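You operate a simulated robot arm through the tools that you are given. There is no shell and no other tool. Be economical: measure what you need, move in short steps, check, and stop when the job is done.

Carry out the task below with a simulated robot arm. There is one attempt and no reset: what you move stays moved.

TASK
Put the purple shaft collar and the yellow breather in the fibre tray.

It is judged by the outcome, as a careful person would: the job done as asked, and still so three seconds after it is handed in. It fails if anything else is knocked over, pushed out of place, dropped, spilled or broken.

THE ROBOT
A 7-joint arm with a two-finger parallel gripper, fixed in place. Base frame: the origin is at the foot of the arm, x ahead of it, y to its left, z up; the work surface is at about z = 0. Lengths are in mm, angles in rad, forces in N, time in s.
With the tool pointing down near the work surface it reaches from about 220 to 580 mm from the base axis. Its first joint turns from -1.152 to 1.152 rad. Payload 2.5 kg.
Tool frame: the origin (TCP) lies between the finger pads and is the grasp point; the fingertips stand 23 mm ahead of it; z points along the fingers, y is the line along which they close. The gripper opens to 94 mm. The fingers are 38 mm wide and 10 mm thick; the gripper's body (54 by 96 mm) begins 39 mm behind the TCP.
Orientation is that of the tool frame in the base frame, as a unit quaternion [w, x, y, z]. With the fingers straight down and closing along the base's y, the tool's x points along the base's -x, its y along +y and its z along -z.

THE INTERFACE
- The arm moves only by the tool play_rows. Its arguments are lists of equal length, an entry for each row: "xyz": the shift along the tool's x, y, z in mm, a list of three; "rot": the turn, a rotation vector about the tool's x, y, z in rad, a list of three; "hand": the gripper command, from -1 (fully open) to 1 (shut), values between in proportion. In form: {"xyz": [[dx, dy, dz], ...], "rot": [[wx, wy, wz], ...], "hand": [hand, ...]}. A call has 1 to 10 rows; each row shifts and turns the commanded pose from where the row before left it, along the tool's axes as they then stand. A row lasts 0.2 s, in which the tool goes at most 50 mm and 0.15 rad; a call with a longer step from one row to the next is refused whole, and so is a gripper value outside its range. A pose out of reach is approached as far as the arm can. The call stops where the force on the tool passes 40 N (or 10 N more than at its start, if that is more) or the arm is blocked; 0.2 s more then pass. The fingers move at their own pace (about 108 mm/s each) and stop on an object; they squeeze with about 27 N. The grip force told is the motor's: it shows also when the fingers shut on nothing. Time passes only in rows, and 0.2 s behind the last, so rows that do not move let the fingers close. It gives the time, the measured TCP pose, the force on the tool (base axes), the opening and the grip force at its end, in the units of the frame above (readings bear some noise).
- Cameras (640 x 400 px; columns grow to the right, rows downward): "scene" is fixed at [128.4, -417.8, 534.8]; the picture's right is [0.72, -0.69, 0.00], its down [-0.44, -0.46, -0.77] and it looks along [0.54, 0.56, -0.64] (base axes); focal length 240 px, centre (320, 200). "wrist" rides on the gripper at [-39, 0, -44] in the tool frame; the picture's right is [0.00, -1.00, 0.00], its down [0.97, 0.00, -0.24] and it looks along [0.24, 0.00, 0.97] (tool axes); focal length 218 px, centre (320, 200).
- grab_frame(camera): a new picture of that camera. No time passes.
- pixel_to_xyz(camera, pixels): for up to 12 pixels [column, row] of the newest picture of that camera ("zoom" is the newest enlarged one), the place [x, y, z] in the base frame of the surface seen there, good to about 2 mm. No time passes.
- enlarge(camera, box): a new picture of the part [left, top, right, bottom] of that camera's present view, enlarged. No time passes.
- job_done(): hands the job in; it is judged then, once.

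Work in short steps. Measure before you move; look again where a grasp or a placing could have gone wrong, and mend it. You have 60 turns and 30 pictures in all, the two below and enlarged ones among them. Open the gripper and draw the arm clear of the work before you hand the job in, unless the task says otherwise; then end with one line.

The tools are called after ">>>" by a JSON object that holds its "method" and its "body". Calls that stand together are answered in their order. play_rows: Moves the arm, as the interface text tells. Its arguments: {"type":"object","properties":{"xyz":{"type":"array"},"rot":{"type":"array"},"hand":{"type":"array"}},"required":["xyz","rot","hand"]} The other tools are called the same way: grab_frame (camera) takes a picture; pixel_to_xyz (camera, pixels) gives the place of the surface under pixels of a picture; enlarge (camera, box) takes an enlarged picture of a part of a camera's view; job_done () hands the job in.

At the start:

```text
t: 0.0
ee_pos: [400.2, -75.9, 303.0]
orientation: [0.001, 0.0, 1.0, 0.0]
contact_force: [-0.1, 0.3, -0.5]
width: 94.2
grip_force: 0.0
```

scene: 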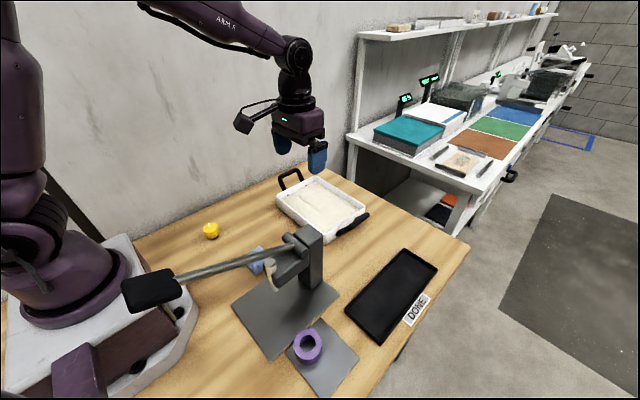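
wrist: 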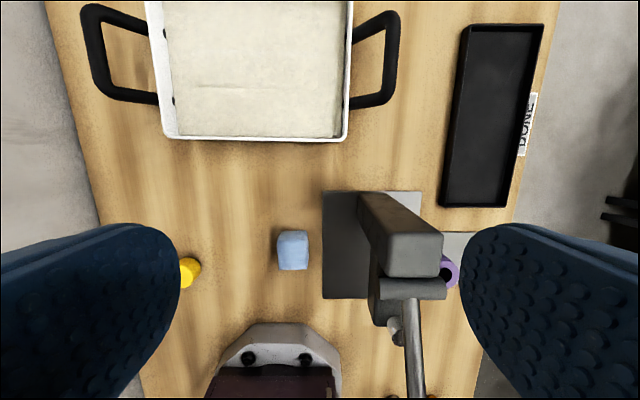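

I see a white handled tray with a cream liner at (320,205) and a black tray labelled DONE at (392,295). I enlarge both, and the press area, to identify them and measure.

>>> {"method": "enlarge", "body": {"camera": "scene", "box": [180, 160, 380, 285]}}

>>> {"method": "enlarge", "body": {"camera": "scene", "box": [220, 240, 460, 390]}}

>>> {"method": "pixel_to_xyz", "body": {"camera": "scene", "pixels": [[210, 226], [211, 232], [320, 205], [279, 196], [315, 177], [367, 212], [330, 238], [308, 335], [308, 345], [320, 350], [310, 240], [305, 270]]}}

>>> {"method": "pixel_to_xyz", "body": {"camera": "wrist", "pixels": [[190, 270], [186, 272], [260, 70], [165, 137], [346, 139], [160, 5], [350, 5], [452, 272], [400, 230], [412, 330], [293, 250], [490, 110]]}}

```text
3.20 times, centred on (280, 222) of scene
```

zoom: 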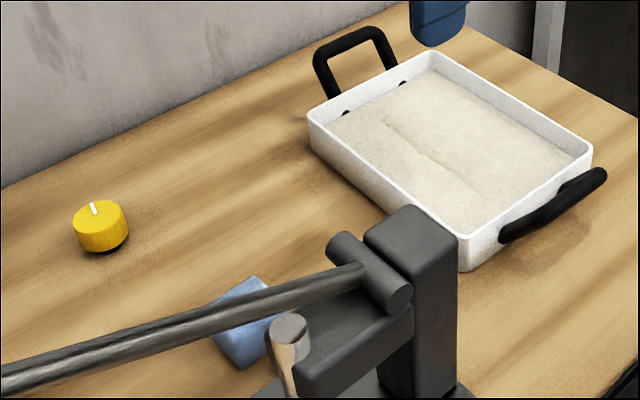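

```text
2.67 times, centred on (340, 315) of scene
```

zoom: 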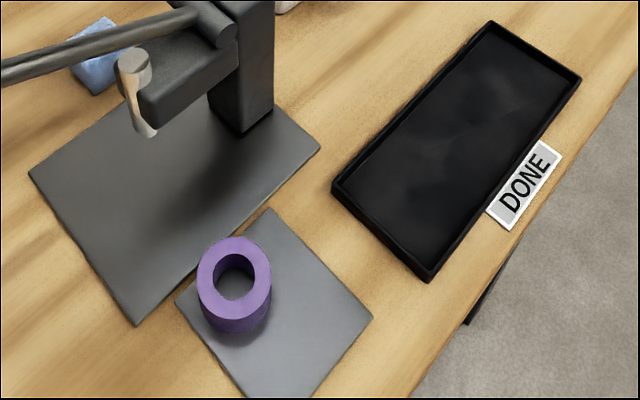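

```text
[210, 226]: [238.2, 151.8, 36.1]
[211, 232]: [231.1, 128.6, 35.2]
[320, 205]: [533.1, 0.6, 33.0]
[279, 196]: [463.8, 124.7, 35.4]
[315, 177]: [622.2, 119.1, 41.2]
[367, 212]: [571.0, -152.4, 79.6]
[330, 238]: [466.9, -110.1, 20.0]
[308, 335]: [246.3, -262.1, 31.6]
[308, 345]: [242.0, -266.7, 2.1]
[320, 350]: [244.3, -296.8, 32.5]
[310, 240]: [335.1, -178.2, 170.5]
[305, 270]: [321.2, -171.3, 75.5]
```

```text
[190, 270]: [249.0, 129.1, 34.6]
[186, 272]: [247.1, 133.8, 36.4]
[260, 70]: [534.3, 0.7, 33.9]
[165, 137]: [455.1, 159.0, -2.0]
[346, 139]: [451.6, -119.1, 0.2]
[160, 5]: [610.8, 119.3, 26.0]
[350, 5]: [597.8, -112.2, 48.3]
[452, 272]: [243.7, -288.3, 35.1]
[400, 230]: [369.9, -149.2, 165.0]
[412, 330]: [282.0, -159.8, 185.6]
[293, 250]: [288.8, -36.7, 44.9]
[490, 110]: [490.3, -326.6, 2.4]
```

The liner could be ceramic fibre; the black tray could also be some material. I look closer at both from the wrist.

>>> {"method": "enlarge", "body": {"camera": "wrist", "box": [80, 0, 400, 200]}}

>>> {"method": "enlarge", "body": {"camera": "wrist", "box": [400, 10, 560, 110]}}

```text
2.00 times, centred on (240, 100) of wrist
```

zoom: 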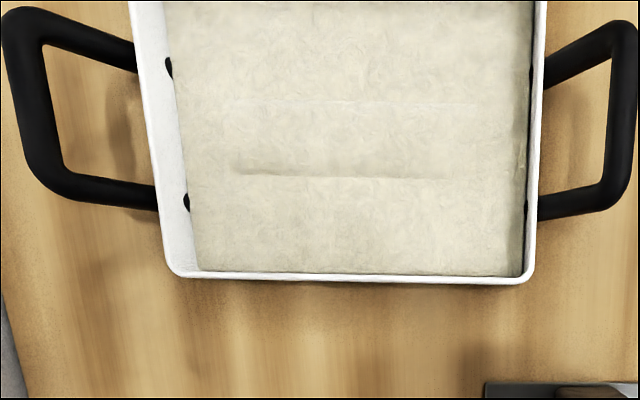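

```text
4.00 times, centred on (480, 60) of wrist
```

zoom: 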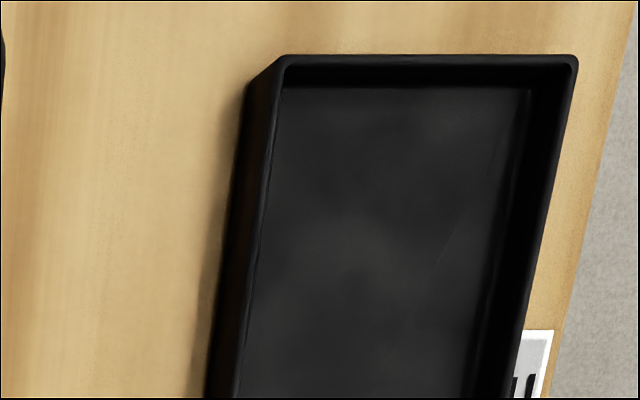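

The white tray is lined with a fibre sheet, so that is the fibre tray. Now I measure the press, lever, collar and breather edges, plus the wrist joint, for clearances.

>>> {"method": "pixel_to_xyz", "body": {"camera": "scene", "pixels": [[130, 290], [178, 280], [160, 275], [240, 258], [290, 240], [321, 232], [310, 228], [321, 288], [300, 290], [270, 280], [293, 55], [220, 22]]}}

>>> {"method": "pixel_to_xyz", "body": {"camera": "scene", "pixels": [[296, 345], [307, 330], [320, 344], [310, 362], [302, 337], [234, 305], [271, 359], [338, 295], [322, 320], [288, 353], [357, 358], [328, 395]]}}

>>> {"method": "pixel_to_xyz", "body": {"camera": "scene", "pixels": [[205, 229], [218, 229], [210, 223], [212, 227], [208, 224], [211, 237], [289, 205], [327, 232], [363, 209], [312, 184], [330, 215], [300, 195]]}}

>>> {"method": "pixel_to_xyz", "body": {"camera": "wrist", "pixels": [[363, 200], [395, 195], [440, 235], [440, 272], [380, 270], [375, 300], [440, 290], [395, 330], [415, 390], [444, 262], [455, 285], [445, 274]]}}

```text
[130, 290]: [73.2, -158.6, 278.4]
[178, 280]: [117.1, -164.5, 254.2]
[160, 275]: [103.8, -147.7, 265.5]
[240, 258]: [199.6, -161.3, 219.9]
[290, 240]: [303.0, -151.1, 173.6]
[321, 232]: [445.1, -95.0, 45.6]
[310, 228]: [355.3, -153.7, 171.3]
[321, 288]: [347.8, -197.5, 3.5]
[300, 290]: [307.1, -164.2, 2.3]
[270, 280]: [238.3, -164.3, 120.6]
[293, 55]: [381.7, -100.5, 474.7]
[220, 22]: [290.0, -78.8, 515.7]
```

```text
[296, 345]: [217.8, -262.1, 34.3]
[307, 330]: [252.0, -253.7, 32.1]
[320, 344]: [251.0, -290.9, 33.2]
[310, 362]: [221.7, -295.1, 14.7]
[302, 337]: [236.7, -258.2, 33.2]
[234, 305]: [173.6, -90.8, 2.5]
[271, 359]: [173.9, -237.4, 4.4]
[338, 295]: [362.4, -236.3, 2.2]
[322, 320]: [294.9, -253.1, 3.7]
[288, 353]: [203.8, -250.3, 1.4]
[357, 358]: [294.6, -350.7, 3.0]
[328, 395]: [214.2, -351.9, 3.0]
```

```text
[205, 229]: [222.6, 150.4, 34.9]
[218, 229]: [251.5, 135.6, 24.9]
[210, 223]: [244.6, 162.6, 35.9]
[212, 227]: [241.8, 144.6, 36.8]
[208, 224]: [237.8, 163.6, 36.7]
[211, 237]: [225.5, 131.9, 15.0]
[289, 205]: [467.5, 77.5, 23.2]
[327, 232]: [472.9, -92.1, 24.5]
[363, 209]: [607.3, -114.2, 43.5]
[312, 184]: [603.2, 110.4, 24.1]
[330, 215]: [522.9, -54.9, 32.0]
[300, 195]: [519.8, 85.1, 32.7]
```

```text
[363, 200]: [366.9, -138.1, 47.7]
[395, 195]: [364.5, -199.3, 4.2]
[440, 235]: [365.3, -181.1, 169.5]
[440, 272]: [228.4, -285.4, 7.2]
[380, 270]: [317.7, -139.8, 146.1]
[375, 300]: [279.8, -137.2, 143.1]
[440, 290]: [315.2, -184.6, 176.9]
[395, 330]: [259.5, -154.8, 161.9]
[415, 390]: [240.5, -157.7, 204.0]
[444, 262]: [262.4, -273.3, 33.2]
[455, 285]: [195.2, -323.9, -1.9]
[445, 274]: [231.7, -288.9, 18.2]
```

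Press head sits at y > -185 with z up to about 190; the collar is near (236,-277), top z≈34. I move at height to above the collar and look again; I also check the box at (243,122) on the gripper.

>>> {"method": "pixel_to_xyz", "body": {"camera": "scene", "pixels": [[243, 122], [262, 112], [300, 120], [283, 145], [318, 155]]}}

>>> {"method": "play_rows", "body": {"xyz": [[27, -33, 0], [27, -33, 0], [27, -33, 0], [27, -33, 0], [27, -33, 0], [27, -33, 0], [0, 0, 0]], "rot": [[0, 0, 0], [0, 0, 0], [0, 0, 0], [0, 0, 0], [0, 0, 0], [0, 0, 0], [0, 0, 0]], "hand": [-1, -1, -1, -1, -1, -1, -1]}}

>>> {"method": "grab_frame", "body": {"camera": "wrist"}}

>>> {"method": "grab_frame", "body": {"camera": "scene"}}

```text
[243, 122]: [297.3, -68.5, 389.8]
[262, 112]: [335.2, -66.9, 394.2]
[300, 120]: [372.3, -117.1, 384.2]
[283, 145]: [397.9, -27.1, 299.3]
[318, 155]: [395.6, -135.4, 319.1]
```

```text
t: 1.6
ee_pos: [239.3, -275.0, 302.2]
orientation: [0.0, 0.0, 1.0, 0.0]
contact_force: [-0.3, 0.0, 0.1]
width: 94.0
grip_force: 0.0
```

```text
23 pictures are left
```

wrist: 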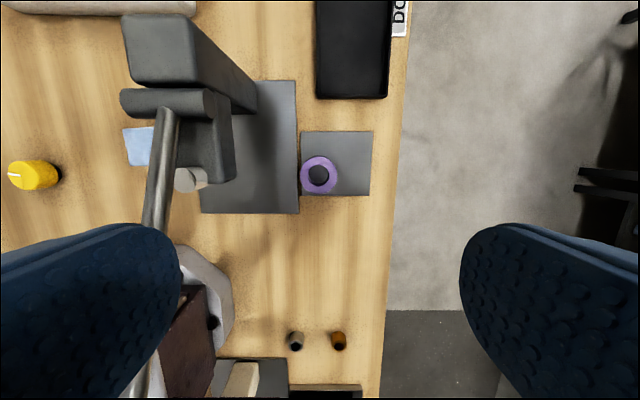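

```text
22 pictures are left
```

scene: 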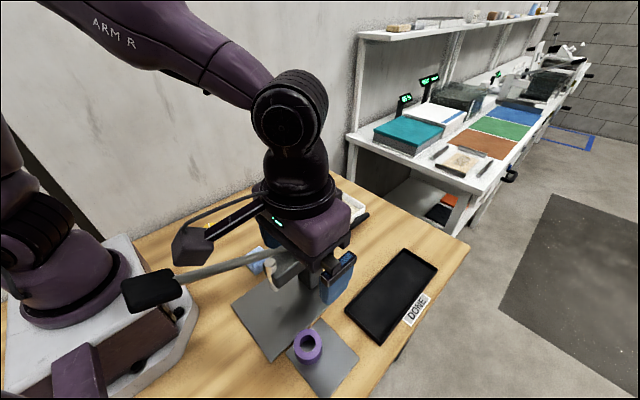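

A box on a boom sticks out about 105 mm on the tool's +x side, 87 mm above the TCP. I measure what would lie under it, and the collar's edges.

>>> {"method": "pixel_to_xyz", "body": {"camera": "wrist", "pixels": [[300, 175], [337, 175], [319, 157], [319, 193], [306, 165], [333, 187], [296, 345], [338, 342], [250, 375], [325, 390], [215, 300], [195, 330]]}}

>>> {"method": "enlarge", "body": {"camera": "wrist", "box": [280, 140, 376, 200]}}

>>> {"method": "pixel_to_xyz", "body": {"camera": "scene", "pixels": [[193, 245], [180, 245], [207, 245], [75, 370], [115, 395], [160, 310], [180, 312], [100, 250], [150, 320], [130, 240], [30, 330], [140, 370]]}}

```text
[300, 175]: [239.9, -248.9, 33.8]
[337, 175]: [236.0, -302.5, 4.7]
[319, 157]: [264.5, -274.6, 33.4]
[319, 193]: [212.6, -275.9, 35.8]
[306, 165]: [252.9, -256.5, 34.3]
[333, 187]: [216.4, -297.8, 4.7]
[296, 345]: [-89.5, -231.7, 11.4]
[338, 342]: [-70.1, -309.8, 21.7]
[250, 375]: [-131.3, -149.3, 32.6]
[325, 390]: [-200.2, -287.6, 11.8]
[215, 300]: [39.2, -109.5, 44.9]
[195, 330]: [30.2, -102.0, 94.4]
```

```text
6.67 times, centred on (328, 170) of wrist
```

zoom: 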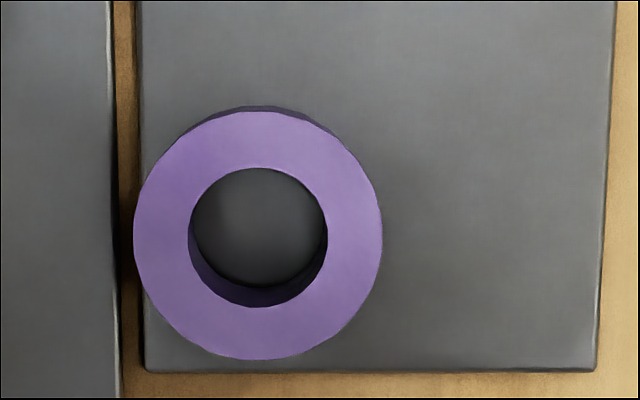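

```text
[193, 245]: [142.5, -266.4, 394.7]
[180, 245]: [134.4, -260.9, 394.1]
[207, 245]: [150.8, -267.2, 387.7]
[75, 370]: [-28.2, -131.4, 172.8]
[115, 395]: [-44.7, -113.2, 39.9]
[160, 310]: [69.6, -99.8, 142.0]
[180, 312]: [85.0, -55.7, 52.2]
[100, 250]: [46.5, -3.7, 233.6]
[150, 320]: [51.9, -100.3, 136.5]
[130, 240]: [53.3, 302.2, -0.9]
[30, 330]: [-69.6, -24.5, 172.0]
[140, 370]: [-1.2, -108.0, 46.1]
```

Collar centre is (238,-275), diameter 53, top z 34; area under the boom is free. I descend halfway and check the clearance to the lever.

>>> {"method": "play_rows", "body": {"xyz": [[1, 0, 40], [0, 0, 40], [0, 0, 40], [0, 0, 20], [0, 0, 0]], "rot": [[0, 0, 0], [0, 0, 0], [0, 0, 0], [0, 0, 0], [0, 0, 0]], "hand": [-1, -1, -1, -1, -1]}}

>>> {"method": "grab_frame", "body": {"camera": "scene"}}

```text
t: 2.8
ee_pos: [237.5, -274.9, 161.1]
orientation: [-0.001, 0.0, 1.0, 0.001]
contact_force: [-0.7, 1.0, -0.2]
width: 93.8
grip_force: 0.0
```

```text
20 pictures are left
```

scene: 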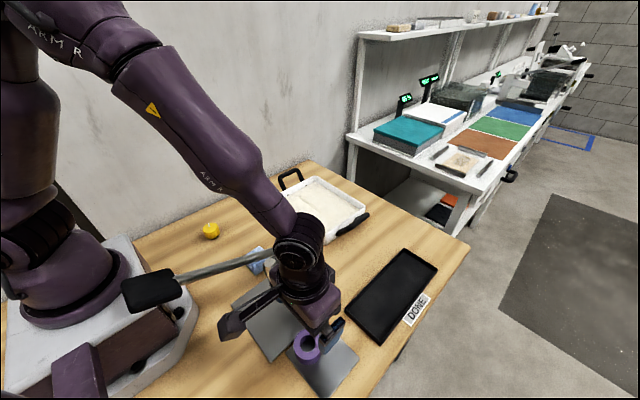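

The forearm passes above the lever; I measure how high along its lower edge.

>>> {"method": "pixel_to_xyz", "body": {"camera": "scene", "pixels": [[150, 120], [185, 165], [215, 195], [240, 205], [260, 222], [275, 250], [285, 285], [255, 256], [225, 262], [228, 325], [292, 255], [300, 215]]}}

```text
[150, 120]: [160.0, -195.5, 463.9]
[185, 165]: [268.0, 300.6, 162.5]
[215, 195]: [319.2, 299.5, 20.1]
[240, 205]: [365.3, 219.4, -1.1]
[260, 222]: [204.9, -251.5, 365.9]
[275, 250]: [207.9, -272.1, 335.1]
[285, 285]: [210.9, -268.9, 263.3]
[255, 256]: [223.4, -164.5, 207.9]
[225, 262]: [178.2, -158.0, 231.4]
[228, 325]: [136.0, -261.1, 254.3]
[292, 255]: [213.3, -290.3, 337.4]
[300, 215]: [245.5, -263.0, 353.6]
```

Forearm stays about 80+ mm above the lever after descent, so it is clear. Descend to TCP z≈31.

>>> {"method": "play_rows", "body": {"xyz": [[0, 0, 35], [0, 0, 35], [0, 0, 30], [0, 0, 20], [0, 0, 10], [0, 0, 0]], "rot": [[0, 0, 0], [0, 0, 0], [0, 0, 0], [0, 0, 0], [0, 0, 0], [0, 0, 0]], "hand": [-1, -1, -1, -1, -1, -1]}}

>>> {"method": "grab_frame", "body": {"camera": "wrist"}}

```text
t: 4.2
ee_pos: [237.5, -274.1, 30.2]
orientation: [0.0, 0.0, 1.0, 0.0]
contact_force: [-0.1, -0.4, 0.2]
width: 94.0
grip_force: 0.0
```

```text
19 pictures are left
```

wrist: 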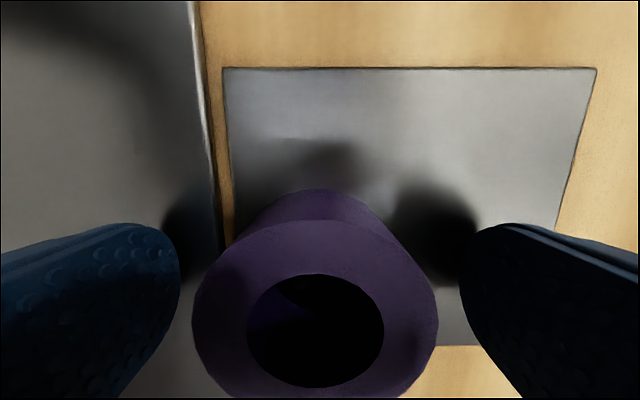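

The fingers straddle the collar evenly (collar 193–437 between pads at 180 and 460). Close.

>>> {"method": "play_rows", "body": {"xyz": [[0, 0, 0], [0, 0, 0], [0, 0, 0], [0, 0, 0]], "rot": [[0, 0, 0], [0, 0, 0], [0, 0, 0], [0, 0, 0]], "hand": [1, 1, 1, 1]}}

>>> {"method": "play_rows", "body": {"xyz": [[0, 0, -10], [0, 0, -20], [0, 0, 0]], "rot": [[0, 0, 0], [0, 0, 0], [0, 0, 0]], "hand": [1, 1, 1]}}

>>> {"method": "grab_frame", "body": {"camera": "wrist"}}

```text
t: 5.2
ee_pos: [236.9, -274.0, 29.8]
orientation: [0.001, 0.0, 1.0, 0.0]
contact_force: [0.3, -0.5, 0.8]
width: 52.9
grip_force: 26.6
```

```text
t: 6.0
ee_pos: [236.8, -274.0, 60.0]
orientation: [0.001, -0.001, 1.0, 0.0]
contact_force: [-0.1, 0.3, -0.2]
width: 0.3
grip_force: 27.7
```

```text
18 pictures are left
```

wrist: 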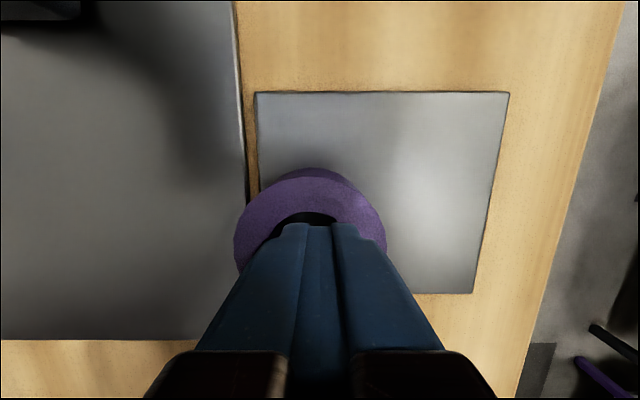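

The collar slipped out (width went 52.9 → 0.3) and still stands on its plate. I reopen, go back down, regrip, and lift very slowly while reading the force to find out why.

>>> {"method": "play_rows", "body": {"xyz": [[0, 0, 0], [0, 0, 0], [0, 0, 0], [0, 0, 0]], "rot": [[0, 0, 0], [0, 0, 0], [0, 0, 0], [0, 0, 0]], "hand": [-1, -1, -1, -1]}}

>>> {"method": "enlarge", "body": {"camera": "wrist", "box": [200, 80, 520, 280]}}

>>> {"method": "pixel_to_xyz", "body": {"camera": "zoom", "pixels": [[100, 350], [350, 350], [225, 200], [225, 240], [450, 300], [60, 100], [300, 190], [150, 190]]}}

```text
t: 7.0
ee_pos: [238.2, -274.4, 60.9]
orientation: [0.0, 0.0, 1.0, 0.0]
contact_force: [0.4, -0.1, -0.1]
width: 93.9
grip_force: 0.1
```

```text
2.00 times, centred on (360, 180) of wrist
```

zoom: 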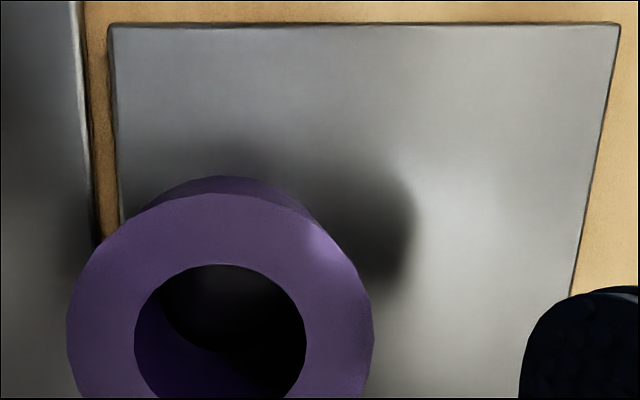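

```text
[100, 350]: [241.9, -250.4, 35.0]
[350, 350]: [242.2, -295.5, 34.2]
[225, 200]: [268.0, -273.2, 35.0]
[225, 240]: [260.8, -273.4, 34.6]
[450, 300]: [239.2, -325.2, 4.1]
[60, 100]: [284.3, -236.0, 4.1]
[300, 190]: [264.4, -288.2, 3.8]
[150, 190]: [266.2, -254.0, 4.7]
```

Collar is now at about (240,-274). Regrip there and lift in small steps with readings.

>>> {"method": "play_rows", "body": {"xyz": [[-2, 0, 10], [0, 0, 12], [0, 0, 10], [0, 0, 0], [0, 0, 0], [0, 0, 0], [0, 0, 0], [0, 0, 0]], "rot": [[0, 0, 0], [0, 0, 0], [0, 0, 0], [0, 0, 0], [0, 0, 0], [0, 0, 0], [0, 0, 0], [0, 0, 0]], "hand": [-1, -1, -1, -1, 1, 1, 1, 1]}}

>>> {"method": "play_rows", "body": {"xyz": [[0, 0, -1], [0, 0, -1], [0, 0, -1]], "rot": [[0, 0, 0], [0, 0, 0], [0, 0, 0]], "hand": [1, 1, 1]}}

>>> {"method": "play_rows", "body": {"xyz": [[0, 0, -1], [0, 0, -1], [0, 0, -1], [0, 0, -1]], "rot": [[0, 0, 0], [0, 0, 0], [0, 0, 0], [0, 0, 0]], "hand": [1, 1, 1, 1]}}

>>> {"method": "enlarge", "body": {"camera": "scene", "box": [250, 290, 390, 378]}}

```text
t: 8.8
ee_pos: [239.4, -274.1, 29.8]
orientation: [0.0, 0.0, 1.0, 0.0]
contact_force: [-0.7, -0.1, -0.3]
width: 51.9
grip_force: 26.2
```

```text
t: 9.6
ee_pos: [239.3, -274.9, 32.8]
orientation: [0.0, 0.001, 1.0, 0.0]
contact_force: [-0.4, -0.1, -0.1]
width: 51.9
grip_force: 27.0
```

```text
t: 10.6
ee_pos: [239.6, -273.6, 37.8]
orientation: [0.001, 0.0, 1.0, -0.001]
contact_force: [0.2, -0.7, -0.4]
width: 51.7
grip_force: 27.2
```

```text
4.55 times, centred on (320, 334) of scene
```

zoom: 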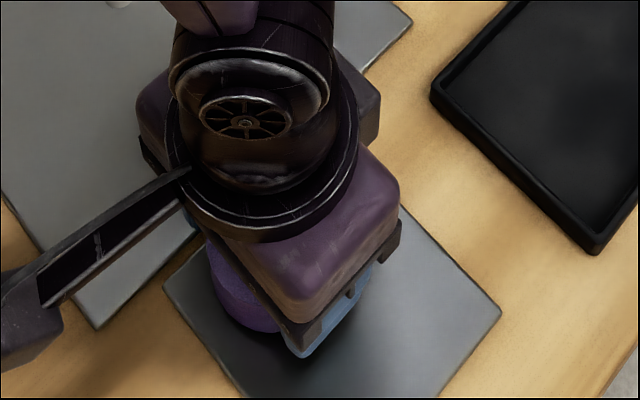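

Force is about zero, so I check whether the collar is rising with the fingers or sliding through them.

>>> {"method": "grab_frame", "body": {"camera": "wrist"}}

>>> {"method": "pixel_to_xyz", "body": {"camera": "wrist", "pixels": [[320, 245], [320, 260], [270, 265], [370, 265], [250, 290], [390, 290]]}}

```text
15 pictures are left
```

wrist: 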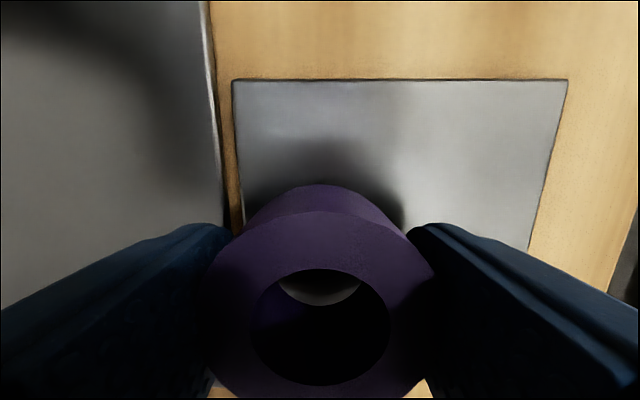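

```text
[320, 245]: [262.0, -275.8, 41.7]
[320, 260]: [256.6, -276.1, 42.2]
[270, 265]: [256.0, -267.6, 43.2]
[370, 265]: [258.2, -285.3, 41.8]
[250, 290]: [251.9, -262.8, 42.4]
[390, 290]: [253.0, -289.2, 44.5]
```

The collar top is now z≈42: it rose with the fingers, so it is held this time. I lift on gently.

>>> {"method": "play_rows", "body": {"xyz": [[0, 0, -2], [0, 0, -4], [0, 0, -6], [0, 0, -6], [0, 0, -6], [0, 0, -6], [0, 0, -6], [0, 0, -4], [0, 0, -2], [0, 0, 0]], "rot": [[0, 0, 0], [0, 0, 0], [0, 0, 0], [0, 0, 0], [0, 0, 0], [0, 0, 0], [0, 0, 0], [0, 0, 0], [0, 0, 0], [0, 0, 0]], "hand": [1, 1, 1, 1, 1, 1, 1, 1, 1, 1]}}

>>> {"method": "grab_frame", "body": {"camera": "wrist"}}

>>> {"method": "pixel_to_xyz", "body": {"camera": "wrist", "pixels": [[320, 245], [320, 260], [270, 265], [370, 265]]}}

```text
t: 12.8
ee_pos: [240.0, -274.3, 80.1]
orientation: [0.0, 0.0, 1.0, 0.0]
contact_force: [-0.4, 0.0, -0.7]
width: 51.8
grip_force: 26.6
```

```text
14 pictures are left
```

wrist: 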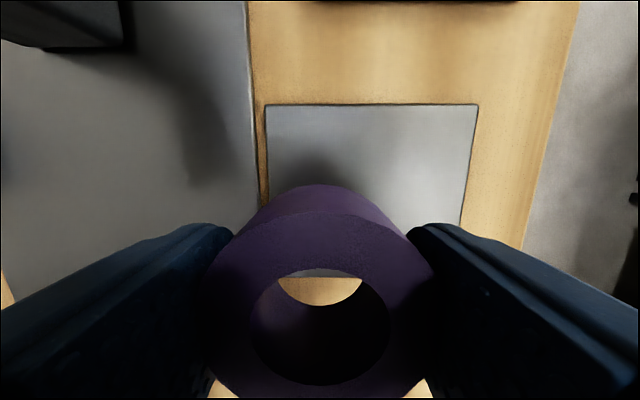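

```text
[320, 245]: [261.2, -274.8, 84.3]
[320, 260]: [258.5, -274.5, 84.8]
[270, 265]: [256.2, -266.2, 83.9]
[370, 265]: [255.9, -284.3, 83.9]
```

Held without slipping (top 4.5 mm above TCP). Continue up to z≈160.

>>> {"method": "play_rows", "body": {"xyz": [[0, 0, -4], [0, 0, -8], [0, 0, -10], [0, 0, -12], [0, 0, -12], [0, 0, -12], [0, 0, -10], [0, 0, -8], [0, 0, -4], [0, 0, 0]], "rot": [[0, 0, 0], [0, 0, 0], [0, 0, 0], [0, 0, 0], [0, 0, 0], [0, 0, 0], [0, 0, 0], [0, 0, 0], [0, 0, 0], [0, 0, 0]], "hand": [1, 1, 1, 1, 1, 1, 1, 1, 1, 1]}}

>>> {"method": "play_rows", "body": {"xyz": [[-6, 0, 0], [-12, 0, 0], [-16, 0, 0], [-18, 0, 0], [-18, 0, 0], [-18, 0, 0], [-18, 0, 0], [-18, 0, 0], [-12, 0, 0], [-6, 0, 0]], "rot": [[0, 0, 0], [0, 0, 0], [0, 0, 0], [0, 0, 0], [0, 0, 0], [0, 0, 0], [0, 0, 0], [0, 0, 0], [0, 0, 0], [0, 0, 0]], "hand": [1, 1, 1, 1, 1, 1, 1, 1, 1, 1]}}

```text
t: 15.0
ee_pos: [239.1, -273.0, 160.2]
orientation: [0.0, 0.0, 1.0, 0.0]
contact_force: [0.0, -0.1, -0.6]
width: 51.9
grip_force: 27.1
```

```text
t: 17.2
ee_pos: [381.1, -274.0, 159.8]
orientation: [0.0, 0.0, 1.0, 0.0]
contact_force: [0.3, 0.5, -1.6]
width: 51.8
grip_force: 27.2
```

Still held. Move diagonally to above the tray at about (520,-40), the boom passing above the pillar top (z 170).

>>> {"method": "play_rows", "body": {"xyz": [[-4, 6, 0], [-7, 12, 0], [-9, 15, 0], [-9, 15, 0], [-9, 15, 0], [-9, 15, 0], [-9, 15, 0], [-9, 15, 0], [-7, 12, 0], [-4, 6, 0]], "rot": [[0, 0, 0], [0, 0, 0], [0, 0, 0], [0, 0, 0], [0, 0, 0], [0, 0, 0], [0, 0, 0], [0, 0, 0], [0, 0, 0], [0, 0, 0]], "hand": [1, 1, 1, 1, 1, 1, 1, 1, 1, 1]}}

>>> {"method": "play_rows", "body": {"xyz": [[-4, 6, 0], [-7, 12, 0], [-9, 15, 0], [-9, 15, 0], [-9, 15, 0], [-9, 15, 0], [-9, 15, 0], [-5, 10, 0], [-2, 5, 0], [0, 0, 0]], "rot": [[0, 0, 0], [0, 0, 0], [0, 0, 0], [0, 0, 0], [0, 0, 0], [0, 0, 0], [0, 0, 0], [0, 0, 0], [0, 0, 0], [0, 0, 0]], "hand": [1, 1, 1, 1, 1, 1, 1, 1, 1, 1]}}

>>> {"method": "grab_frame", "body": {"camera": "wrist"}}

>>> {"method": "grab_frame", "body": {"camera": "scene"}}

```text
t: 19.4
ee_pos: [458.7, -148.9, 160.0]
orientation: [0.0, 0.001, 1.0, 0.0]
contact_force: [-0.3, -0.7, -1.2]
width: 51.2
grip_force: 26.7
```

```text
t: 21.6
ee_pos: [522.2, -39.9, 159.1]
orientation: [0.001, 0.0, 1.0, -0.001]
contact_force: [0.5, 0.2, -1.2]
width: 51.7
grip_force: 27.1
```

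```text
13 pictures are left
```

wrist: 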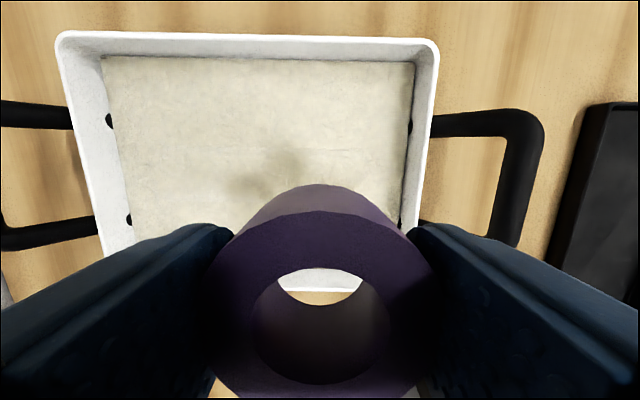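

```text
12 pictures are left
```

scene: 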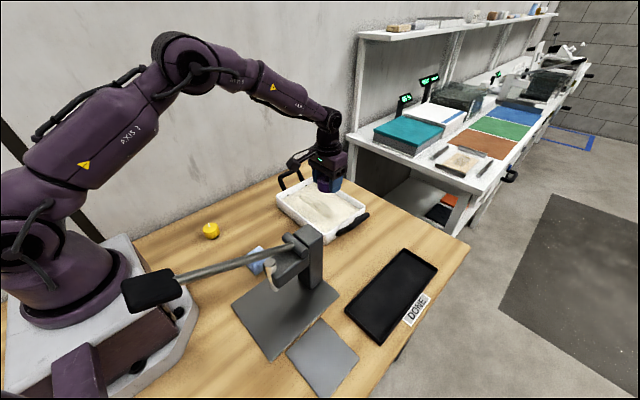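

I measure the tray's rims and floor for the placing.

>>> {"method": "pixel_to_xyz", "body": {"camera": "wrist", "pixels": [[65, 45], [250, 42], [430, 50], [105, 60], [412, 65], [80, 120], [425, 130], [140, 200], [250, 150], [390, 180], [320, 278], [320, 290]]}}

```text
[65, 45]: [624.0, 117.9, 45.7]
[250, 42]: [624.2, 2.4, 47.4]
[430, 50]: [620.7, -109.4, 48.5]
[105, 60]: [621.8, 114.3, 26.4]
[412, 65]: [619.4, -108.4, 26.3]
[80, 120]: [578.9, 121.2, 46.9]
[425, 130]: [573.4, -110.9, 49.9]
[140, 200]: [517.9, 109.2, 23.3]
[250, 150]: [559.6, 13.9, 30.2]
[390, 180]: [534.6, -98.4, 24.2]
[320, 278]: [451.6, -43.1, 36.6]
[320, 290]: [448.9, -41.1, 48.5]
```

Tray floor z≈31–33, rim z 48, inside x 455–618, y ±105. Lower so that the collar bottom (26.5 below TCP) meets the liner, at TCP z≈60.

>>> {"method": "play_rows", "body": {"xyz": [[-3, 0, 6], [-3, 0, 12], [0, 0, 15], [0, 0, 15], [0, 0, 15], [0, 0, 13], [0, 0, 10], [0, 0, 6], [0, 0, 3], [0, 0, 0]], "rot": [[0, 0, 0], [0, 0, 0], [0, 0, 0], [0, 0, 0], [0, 0, 0], [0, 0, 0], [0, 0, 0], [0, 0, 0], [0, 0, 0], [0, 0, 0]], "hand": [1, 1, 1, 1, 1, 1, 1, 1, 1, 1]}}

>>> {"method": "play_rows", "body": {"xyz": [[0, 0, 1], [0, 0, 1], [0, 0, 1], [0, 0, 0]], "rot": [[0, 0, 0], [0, 0, 0], [0, 0, 0], [0, 0, 0]], "hand": [1, 1, 1, 1]}}

```text
t: 23.8
ee_pos: [526.9, -40.9, 63.9]
orientation: [0.001, 0.001, 1.0, -0.001]
contact_force: [1.0, 1.0, -1.3]
width: 51.5
grip_force: 27.2
```

```text
t: 24.8
ee_pos: [527.1, -38.9, 60.7]
orientation: [-0.001, -0.001, 1.0, -0.001]
contact_force: [0.0, 0.5, -1.1]
width: 51.5
grip_force: 26.7
```

No contact yet; I lower 1 mm at a time a little more, watching the force.

>>> {"method": "play_rows", "body": {"xyz": [[0, 0, 1], [0, 0, 0]], "rot": [[0, 0, 0], [0, 0, 0]], "hand": [1, 1]}}

>>> {"method": "play_rows", "body": {"xyz": [[0, 0, 1], [0, 0, 0]], "rot": [[0, 0, 0], [0, 0, 0]], "hand": [1, 1]}}

>>> {"method": "enlarge", "body": {"camera": "scene", "box": [260, 150, 388, 230]}}

```text
t: 25.4
ee_pos: [526.4, -39.8, 59.9]
orientation: [0.0, 0.0, 1.0, 0.0]
contact_force: [-0.4, -0.4, -1.3]
width: 51.4
grip_force: 27.2
```

```text
t: 26.0
ee_pos: [527.2, -40.5, 58.7]
orientation: [0.0, 0.0, 1.0, 0.0]
contact_force: [-0.7, -0.3, -1.3]
width: 51.4
grip_force: 26.5
```

```text
5.00 times, centred on (324, 190) of scene
```

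zoom: 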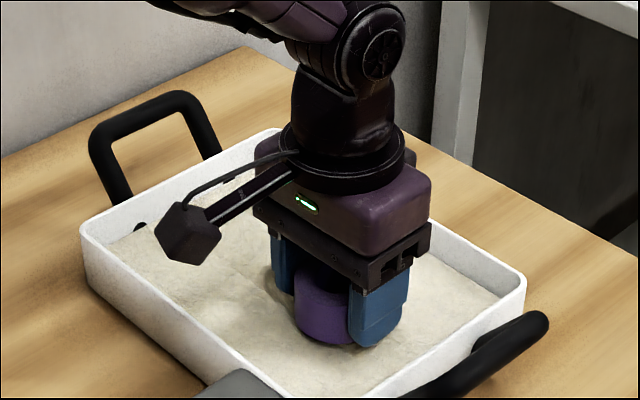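

It looks nearly touching. Two more 1 mm steps with readings.

>>> {"method": "play_rows", "body": {"xyz": [[0, 0, 1], [0, 0, 0]], "rot": [[0, 0, 0], [0, 0, 0]], "hand": [1, 1]}}

>>> {"method": "play_rows", "body": {"xyz": [[0, 0, 1], [0, 0, 0]], "rot": [[0, 0, 0], [0, 0, 0]], "hand": [1, 1]}}

>>> {"method": "pixel_to_xyz", "body": {"camera": "zoom", "pixels": [[310, 335], [325, 348], [320, 300], [260, 320], [250, 340], [430, 310]]}}

```text
t: 26.6
ee_pos: [527.2, -40.0, 58.6]
orientation: [0.0, 0.0, 1.0, -0.001]
contact_force: [0.4, 0.9, -1.0]
width: 51.2
grip_force: 26.6
```

```text
t: 27.2
ee_pos: [527.2, -39.1, 58.4]
orientation: [0.0, 0.0, 1.0, 0.0]
contact_force: [0.8, 0.6, -0.8]
width: 51.1
grip_force: 27.1
```

```text
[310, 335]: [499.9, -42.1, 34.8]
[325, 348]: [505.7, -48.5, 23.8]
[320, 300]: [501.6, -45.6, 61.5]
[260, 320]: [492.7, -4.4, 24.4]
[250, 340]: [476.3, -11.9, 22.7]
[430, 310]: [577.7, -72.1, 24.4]
```

z seems to stall near 58.4; two more mm to confirm contact.

>>> {"method": "play_rows", "body": {"xyz": [[0, 0, 1], [0, 0, 1], [0, 0, 0]], "rot": [[0, 0, 0], [0, 0, 0], [0, 0, 0]], "hand": [1, 1, 1]}}

>>> {"method": "grab_frame", "body": {"camera": "wrist"}}

>>> {"method": "pixel_to_xyz", "body": {"camera": "wrist", "pixels": [[320, 245], [270, 265], [370, 265], [320, 280], [320, 170], [250, 190], [390, 190], [320, 100]]}}

```text
t: 28.0
ee_pos: [527.3, -38.7, 54.4]
orientation: [-0.001, 0.0, 1.0, 0.0]
contact_force: [-0.2, -0.2, -0.7]
width: 51.0
grip_force: 26.9
```

```text
10 pictures are left
```

wrist: 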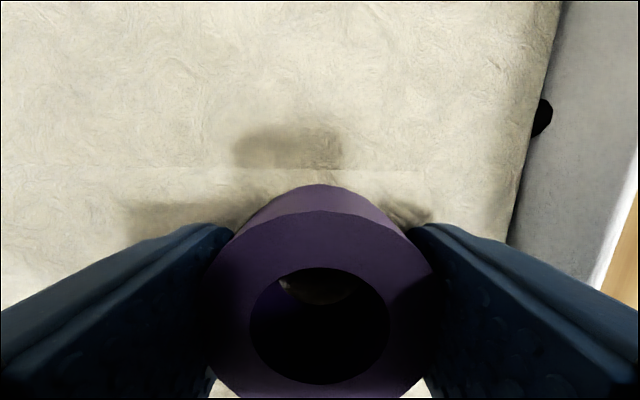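

```text
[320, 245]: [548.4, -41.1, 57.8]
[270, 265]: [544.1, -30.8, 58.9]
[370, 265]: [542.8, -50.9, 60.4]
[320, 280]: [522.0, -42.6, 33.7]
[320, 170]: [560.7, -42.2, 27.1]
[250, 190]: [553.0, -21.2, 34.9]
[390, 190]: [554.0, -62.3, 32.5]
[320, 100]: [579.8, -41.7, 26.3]
```

Collar bottom is now about z 28, floor about 24–27; still no force. Continue in 1 mm steps.

>>> {"method": "play_rows", "body": {"xyz": [[0, 0, 1], [0, 0, 1], [0, 0, 0]], "rot": [[0, 0, 0], [0, 0, 0], [0, 0, 0]], "hand": [1, 1, 1]}}

>>> {"method": "play_rows", "body": {"xyz": [[0, 0, 1], [0, 0, 0]], "rot": [[0, 0, 0], [0, 0, 0]], "hand": [1, 1]}}

>>> {"method": "play_rows", "body": {"xyz": [[0, 0, 1], [0, 0, 0]], "rot": [[0, 0, 0], [0, 0, 0]], "hand": [1, 1]}}

```text
t: 28.8
ee_pos: [526.7, -39.7, 53.6]
orientation: [0.0, 0.0, 1.0, 0.0]
contact_force: [0.2, 0.0, -0.7]
width: 50.8
grip_force: 26.6
```

```text
t: 29.4
ee_pos: [527.1, -39.5, 52.0]
orientation: [0.0, 0.0, 1.0, 0.0]
contact_force: [-0.6, -0.1, -0.8]
width: 51.4
grip_force: 27.3
```

```text
t: 30.0
ee_pos: [526.7, -39.7, 51.5]
orientation: [0.0, 0.001, 1.0, 0.0]
contact_force: [0.0, 0.0, -1.6]
width: 51.3
grip_force: 27.4
```

One more step or two, then release if the force rises or the bottom reaches the z≈24 floor.

>>> {"method": "play_rows", "body": {"xyz": [[0, 0, 1], [0, 0, 0]], "rot": [[0, 0, 0], [0, 0, 0]], "hand": [1, 1]}}

>>> {"method": "play_rows", "body": {"xyz": [[0, 0, 1], [0, 0, 0]], "rot": [[0, 0, 0], [0, 0, 0]], "hand": [1, 1]}}

```text
t: 30.6
ee_pos: [526.5, -39.1, 51.2]
orientation: [0.0, 0.0, 1.0, 0.001]
contact_force: [-3.7, 0.2, 7.9]
width: 51.5
grip_force: 26.6
```

```text
t: 31.2
ee_pos: [527.1, -40.3, 51.0]
orientation: [0.0, 0.0, 1.0, 0.0]
contact_force: [-6.5, -2.3, 17.9]
width: 50.7
grip_force: 27.8
```

Contact at 18 N: the collar sits on the liner. Ease off 2 mm, open partly and rise.

>>> {"method": "play_rows", "body": {"xyz": [[0, 0, -1], [0, 0, -1], [0, 0, 0], [0, 0, 0], [0, 0, 0]], "rot": [[0, 0, 0], [0, 0, 0], [0, 0, 0], [0, 0, 0], [0, 0, 0]], "hand": [1, 1, -0.2, -0.5, -0.5]}}

>>> {"method": "play_rows", "body": {"xyz": [[0, 0, -10], [0, 0, -20], [0, 0, -30], [0, 0, -40], [0, 0, -40], [0, 0, -20], [0, 0, 0]], "rot": [[0, 0, 0], [0, 0, 0], [0, 0, 0], [0, 0, 0], [0, 0, 0], [0, 0, 0], [0, 0, 0]], "hand": [-0.5, -0.5, -0.5, -0.5, -0.5, -0.5, -0.5]}}

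>>> {"method": "grab_frame", "body": {"camera": "wrist"}}

```text
t: 32.4
ee_pos: [526.8, -39.7, 50.7]
orientation: [-0.001, 0.0, 1.0, -0.001]
contact_force: [1.1, 1.1, 0.3]
width: 70.6
grip_force: 0.0
```

```text
t: 34.0
ee_pos: [526.4, -40.9, 215.0]
orientation: [-0.001, 0.0, 1.0, 0.0]
contact_force: [0.1, 0.2, 0.9]
width: 70.7
grip_force: 0.0
```

```text
9 pictures are left
```

wrist: 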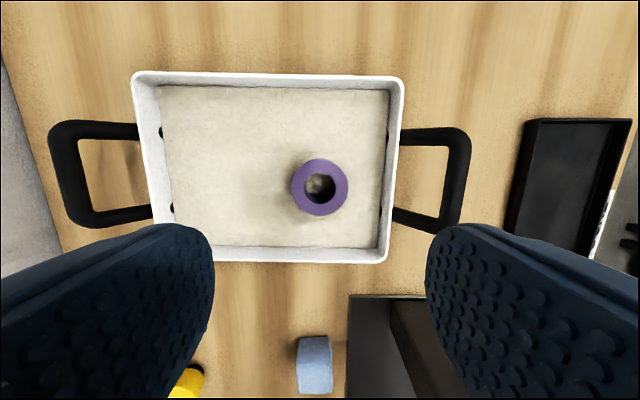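

The collar stands in the tray. Now move at height to above the breather near (238,147).

>>> {"method": "play_rows", "body": {"xyz": [[15, 10, 0], [33, 21, 0], [33, 21, 0], [33, 21, 0], [33, 21, 0], [33, 21, 0], [33, 21, 0], [33, 21, 0], [30, 20, 0], [12, 10, 0]], "rot": [[0, 0, 0], [0, 0, 0], [0, 0, 0], [0, 0, 0], [0, 0, 0], [0, 0, 0], [0, 0, 0], [0, 0, 0], [0, 0, 0], [0, 0, 0]], "hand": [-0.5, -1, -1, -1, -1, -1, -1, -1, -1, -1]}}

>>> {"method": "enlarge", "body": {"camera": "wrist", "box": [240, 100, 432, 220]}}

```text
t: 36.2
ee_pos: [236.6, 148.5, 212.2]
orientation: [0.0, 0.001, 1.0, 0.0]
contact_force: [-0.8, 0.8, -0.9]
width: 94.1
grip_force: 0.0
```

```text
3.33 times, centred on (336, 160) of wrist
```

zoom: 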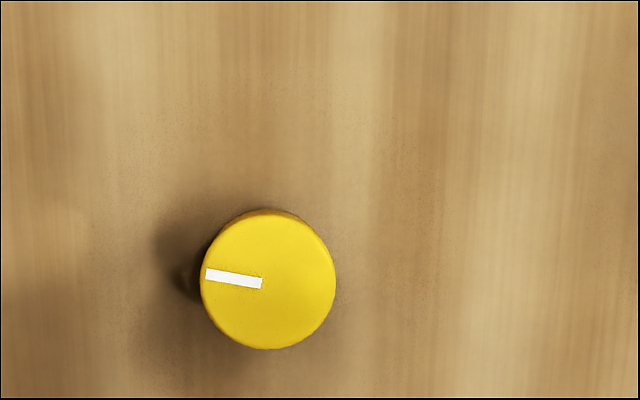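

>>> {"method": "pixel_to_xyz", "body": {"camera": "zoom", "pixels": [[206, 282], [330, 282], [268, 222], [268, 343], [268, 285], [192, 282], [268, 212], [188, 290], [400, 300]]}}

```text
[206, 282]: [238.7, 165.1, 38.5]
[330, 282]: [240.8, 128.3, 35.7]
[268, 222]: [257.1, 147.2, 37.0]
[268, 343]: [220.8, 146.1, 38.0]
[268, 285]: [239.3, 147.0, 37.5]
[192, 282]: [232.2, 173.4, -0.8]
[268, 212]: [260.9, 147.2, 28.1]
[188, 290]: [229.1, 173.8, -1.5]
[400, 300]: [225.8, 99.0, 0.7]
```

Breather centre (239.5,147), diameter about 40, top z 37. Descend to TCP z≈28 and check.

>>> {"method": "play_rows", "body": {"xyz": [[-3, -1.5, 30], [0, 0, 40], [0, 0, 40], [0, 0, 35], [0, 0, 25], [0, 0, 10], [0, 0, 4], [0, 0, 0]], "rot": [[0, 0, 0], [0, 0, 0], [0, 0, 0], [0, 0, 0], [0, 0, 0], [0, 0, 0], [0, 0, 0], [0, 0, 0]], "hand": [-1, -1, -1, -1, -1, -1, -1, -1]}}

>>> {"method": "grab_frame", "body": {"camera": "wrist"}}

>>> {"method": "pixel_to_xyz", "body": {"camera": "wrist", "pixels": [[320, 230], [240, 320], [400, 320], [320, 320], [320, 215], [320, 390]]}}

```text
t: 38.0
ee_pos: [240.5, 145.1, 28.0]
orientation: [0.0, 0.0, 1.0, 0.0]
contact_force: [0.2, 0.2, -0.8]
width: 93.9
grip_force: 0.0
```

```text
7 pictures are left
```

wrist: 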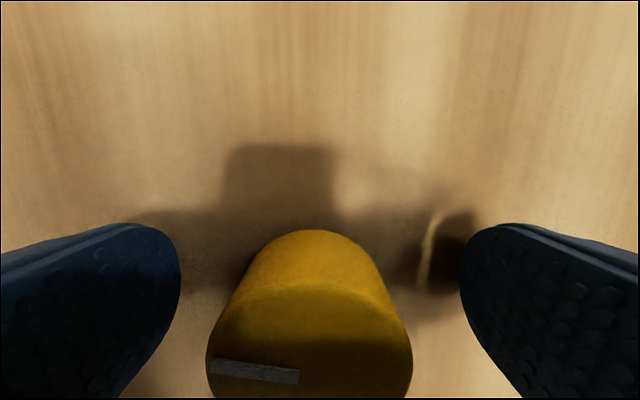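

```text
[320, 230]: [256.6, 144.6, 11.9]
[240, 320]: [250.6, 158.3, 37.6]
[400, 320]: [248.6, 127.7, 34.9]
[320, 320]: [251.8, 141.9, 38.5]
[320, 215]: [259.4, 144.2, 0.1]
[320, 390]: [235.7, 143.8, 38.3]
```

Breather sits about 2 mm to +y of centre; shift by 1.5, close, and lift slowly.

>>> {"method": "play_rows", "body": {"xyz": [[0, 1.5, 0], [0, 0, 0], [0, 0, 0], [0, 0, 0], [0, 0, 0], [0, 0, 0]], "rot": [[0, 0, 0], [0, 0, 0], [0, 0, 0], [0, 0, 0], [0, 0, 0], [0, 0, 0]], "hand": [-1, -1, 1, 1, 1, 1]}}

>>> {"method": "play_rows", "body": {"xyz": [[0, 0, -1], [0, 0, -1], [0, 0, -2], [0, 0, -3], [0, 0, -4], [0, 0, -4], [0, 0, -4], [0, 0, -3], [0, 0, -2], [0, 0, 0]], "rot": [[0, 0, 0], [0, 0, 0], [0, 0, 0], [0, 0, 0], [0, 0, 0], [0, 0, 0], [0, 0, 0], [0, 0, 0], [0, 0, 0], [0, 0, 0]], "hand": [1, 1, 1, 1, 1, 1, 1, 1, 1, 1]}}

>>> {"method": "grab_frame", "body": {"camera": "wrist"}}

>>> {"method": "pixel_to_xyz", "body": {"camera": "wrist", "pixels": [[320, 240], [320, 320], [280, 330], [360, 330], [320, 370]]}}

```text
t: 39.4
ee_pos: [241.8, 147.1, 28.3]
orientation: [-0.001, 0.0, 1.0, 0.0]
contact_force: [0.5, -0.5, 1.2]
width: 40.5
grip_force: 26.9
```

```text
t: 41.6
ee_pos: [242.2, 147.7, 52.6]
orientation: [0.0, 0.0, 1.0, 0.0]
contact_force: [0.1, 0.4, -1.6]
width: 40.5
grip_force: 26.7
```

```text
6 pictures are left
```

wrist: 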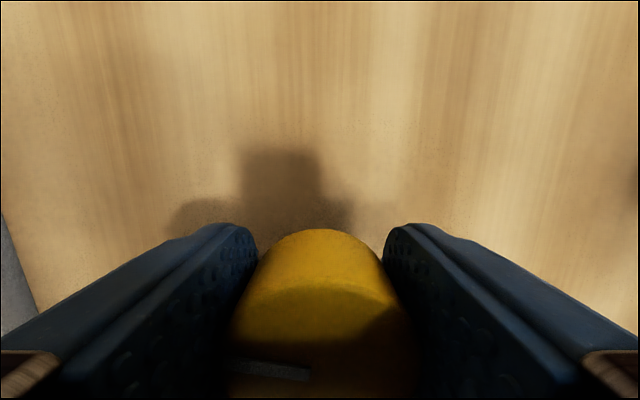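

```text
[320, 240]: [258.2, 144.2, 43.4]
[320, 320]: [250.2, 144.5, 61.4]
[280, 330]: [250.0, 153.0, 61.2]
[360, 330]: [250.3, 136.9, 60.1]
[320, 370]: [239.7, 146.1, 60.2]
```

The breather is held (top 8.5 mm above TCP, bottom about 28 below). Lift to z≈150 and move to (530,55).

>>> {"method": "play_rows", "body": {"xyz": [[0, 0, -5], [0, 0, -9], [0, 0, -12], [0, 0, -14], [0, 0, -14], [0, 0, -14], [0, 0, -12], [0, 0, -9], [0, 0, -5], [0, 0, 0]], "rot": [[0, 0, 0], [0, 0, 0], [0, 0, 0], [0, 0, 0], [0, 0, 0], [0, 0, 0], [0, 0, 0], [0, 0, 0], [0, 0, 0], [0, 0, 0]], "hand": [1, 1, 1, 1, 1, 1, 1, 1, 1, 1]}}

>>> {"method": "play_rows", "body": {"xyz": [[-6, -2, 0], [-12, -4, 0], [-16, -5, 0], [-18, -6, 0], [-18, -6, 0], [-18, -6, 0], [-18, -6, 0], [-18, -6, 0], [-14, -4, 0], [-6, -1, 0]], "rot": [[0, 0, 0], [0, 0, 0], [0, 0, 0], [0, 0, 0], [0, 0, 0], [0, 0, 0], [0, 0, 0], [0, 0, 0], [0, 0, 0], [0, 0, 0]], "hand": [1, 1, 1, 1, 1, 1, 1, 1, 1, 1]}}

>>> {"method": "play_rows", "body": {"xyz": [[-6, -2, 0], [-12, -4, 0], [-16, -5, 0], [-18, -6, 0], [-18, -6, 0], [-18, -6, 0], [-18, -6, 0], [-18, -6, 0], [-14, -4, 0], [-6, -1, 0]], "rot": [[0, 0, 0], [0, 0, 0], [0, 0, 0], [0, 0, 0], [0, 0, 0], [0, 0, 0], [0, 0, 0], [0, 0, 0], [0, 0, 0], [0, 0, 0]], "hand": [1, 1, 1, 1, 1, 1, 1, 1, 1, 1]}}

>>> {"method": "grab_frame", "body": {"camera": "wrist"}}

```text
t: 43.8
ee_pos: [241.3, 147.0, 145.8]
orientation: [0.0, 0.001, 1.0, 0.0]
contact_force: [0.2, -0.1, -1.0]
width: 40.5
grip_force: 26.7
```

```text
t: 46.0
ee_pos: [385.4, 99.1, 144.7]
orientation: [0.0, 0.0, 1.0, 0.001]
contact_force: [0.1, -0.7, 0.4]
width: 40.7
grip_force: 26.8
```

```text
t: 48.2
ee_pos: [529.8, 55.4, 146.1]
orientation: [0.001, 0.0, 1.0, 0.0]
contact_force: [-0.2, -0.6, 0.1]
width: 40.5
grip_force: 27.1
```

```text
5 pictures are left
```

wrist: 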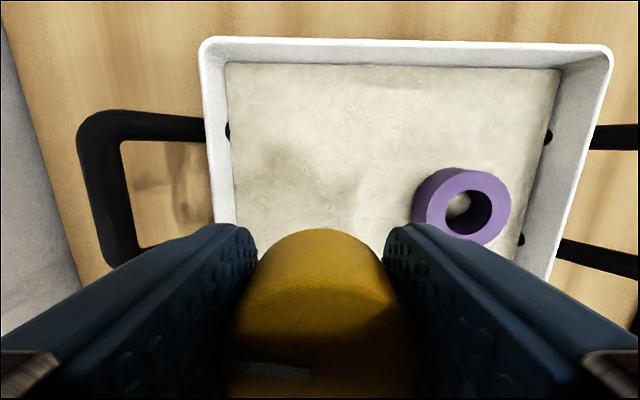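

Held over the left half of the tray, clear of the collar. Lower to z≈62, then in small steps to contact.

>>> {"method": "play_rows", "body": {"xyz": [[0, 0, 5], [0, 0, 10], [0, 0, 14], [0, 0, 15], [0, 0, 15], [0, 0, 12], [0, 0, 8], [0, 0, 4], [0, 0, 1], [0, 0, 0]], "rot": [[0, 0, 0], [0, 0, 0], [0, 0, 0], [0, 0, 0], [0, 0, 0], [0, 0, 0], [0, 0, 0], [0, 0, 0], [0, 0, 0], [0, 0, 0]], "hand": [1, 1, 1, 1, 1, 1, 1, 1, 1, 1]}}

>>> {"method": "play_rows", "body": {"xyz": [[0, 0, 1], [0, 0, 1], [0, 0, 0]], "rot": [[0, 0, 0], [0, 0, 0], [0, 0, 0]], "hand": [1, 1, 1]}}

>>> {"method": "play_rows", "body": {"xyz": [[0, 0, 1], [0, 0, 1], [0, 0, 0]], "rot": [[0, 0, 0], [0, 0, 0], [0, 0, 0]], "hand": [1, 1, 1]}}

>>> {"method": "play_rows", "body": {"xyz": [[0, 0, 1], [0, 0, 1], [0, 0, 0]], "rot": [[0, 0, 0], [0, 0, 0], [0, 0, 0]], "hand": [1, 1, 1]}}

```text
t: 50.4
ee_pos: [529.9, 55.5, 62.7]
orientation: [0.0, 0.0, 1.0, 0.0]
contact_force: [-0.1, 0.1, -0.1]
width: 40.5
grip_force: 27.0
```

```text
t: 51.2
ee_pos: [530.6, 55.3, 59.0]
orientation: [-0.001, 0.0, 1.0, 0.0]
contact_force: [-0.8, 0.3, -0.9]
width: 40.6
grip_force: 26.9
```

```text
t: 52.0
ee_pos: [530.9, 54.7, 57.1]
orientation: [0.0, 0.0, 1.0, 0.0]
contact_force: [-0.5, 0.5, -1.4]
width: 40.5
grip_force: 26.9
```

```text
t: 52.8
ee_pos: [531.7, 55.4, 56.1]
orientation: [-0.001, 0.001, 1.0, 0.001]
contact_force: [0.0, 0.1, -1.3]
width: 40.7
grip_force: 26.8
```

No contact yet; continue by single millimetres.

>>> {"method": "play_rows", "body": {"xyz": [[0, 0, 1], [0, 0, 1], [0, 0, 0]], "rot": [[0, 0, 0], [0, 0, 0], [0, 0, 0]], "hand": [1, 1, 1]}}

>>> {"method": "play_rows", "body": {"xyz": [[0, 0, 1], [0, 0, 0]], "rot": [[0, 0, 0], [0, 0, 0]], "hand": [1, 1]}}

```text
t: 53.6
ee_pos: [531.3, 54.0, 54.1]
orientation: [0.001, 0.0, 1.0, 0.0]
contact_force: [0.5, 1.5, 3.8]
width: 40.9
grip_force: 27.3
```

```text
t: 54.2
ee_pos: [529.9, 55.9, 53.5]
orientation: [0.002, 0.0, 1.0, 0.0]
contact_force: [-3.7, -0.5, 13.2]
width: 40.8
grip_force: 27.2
```

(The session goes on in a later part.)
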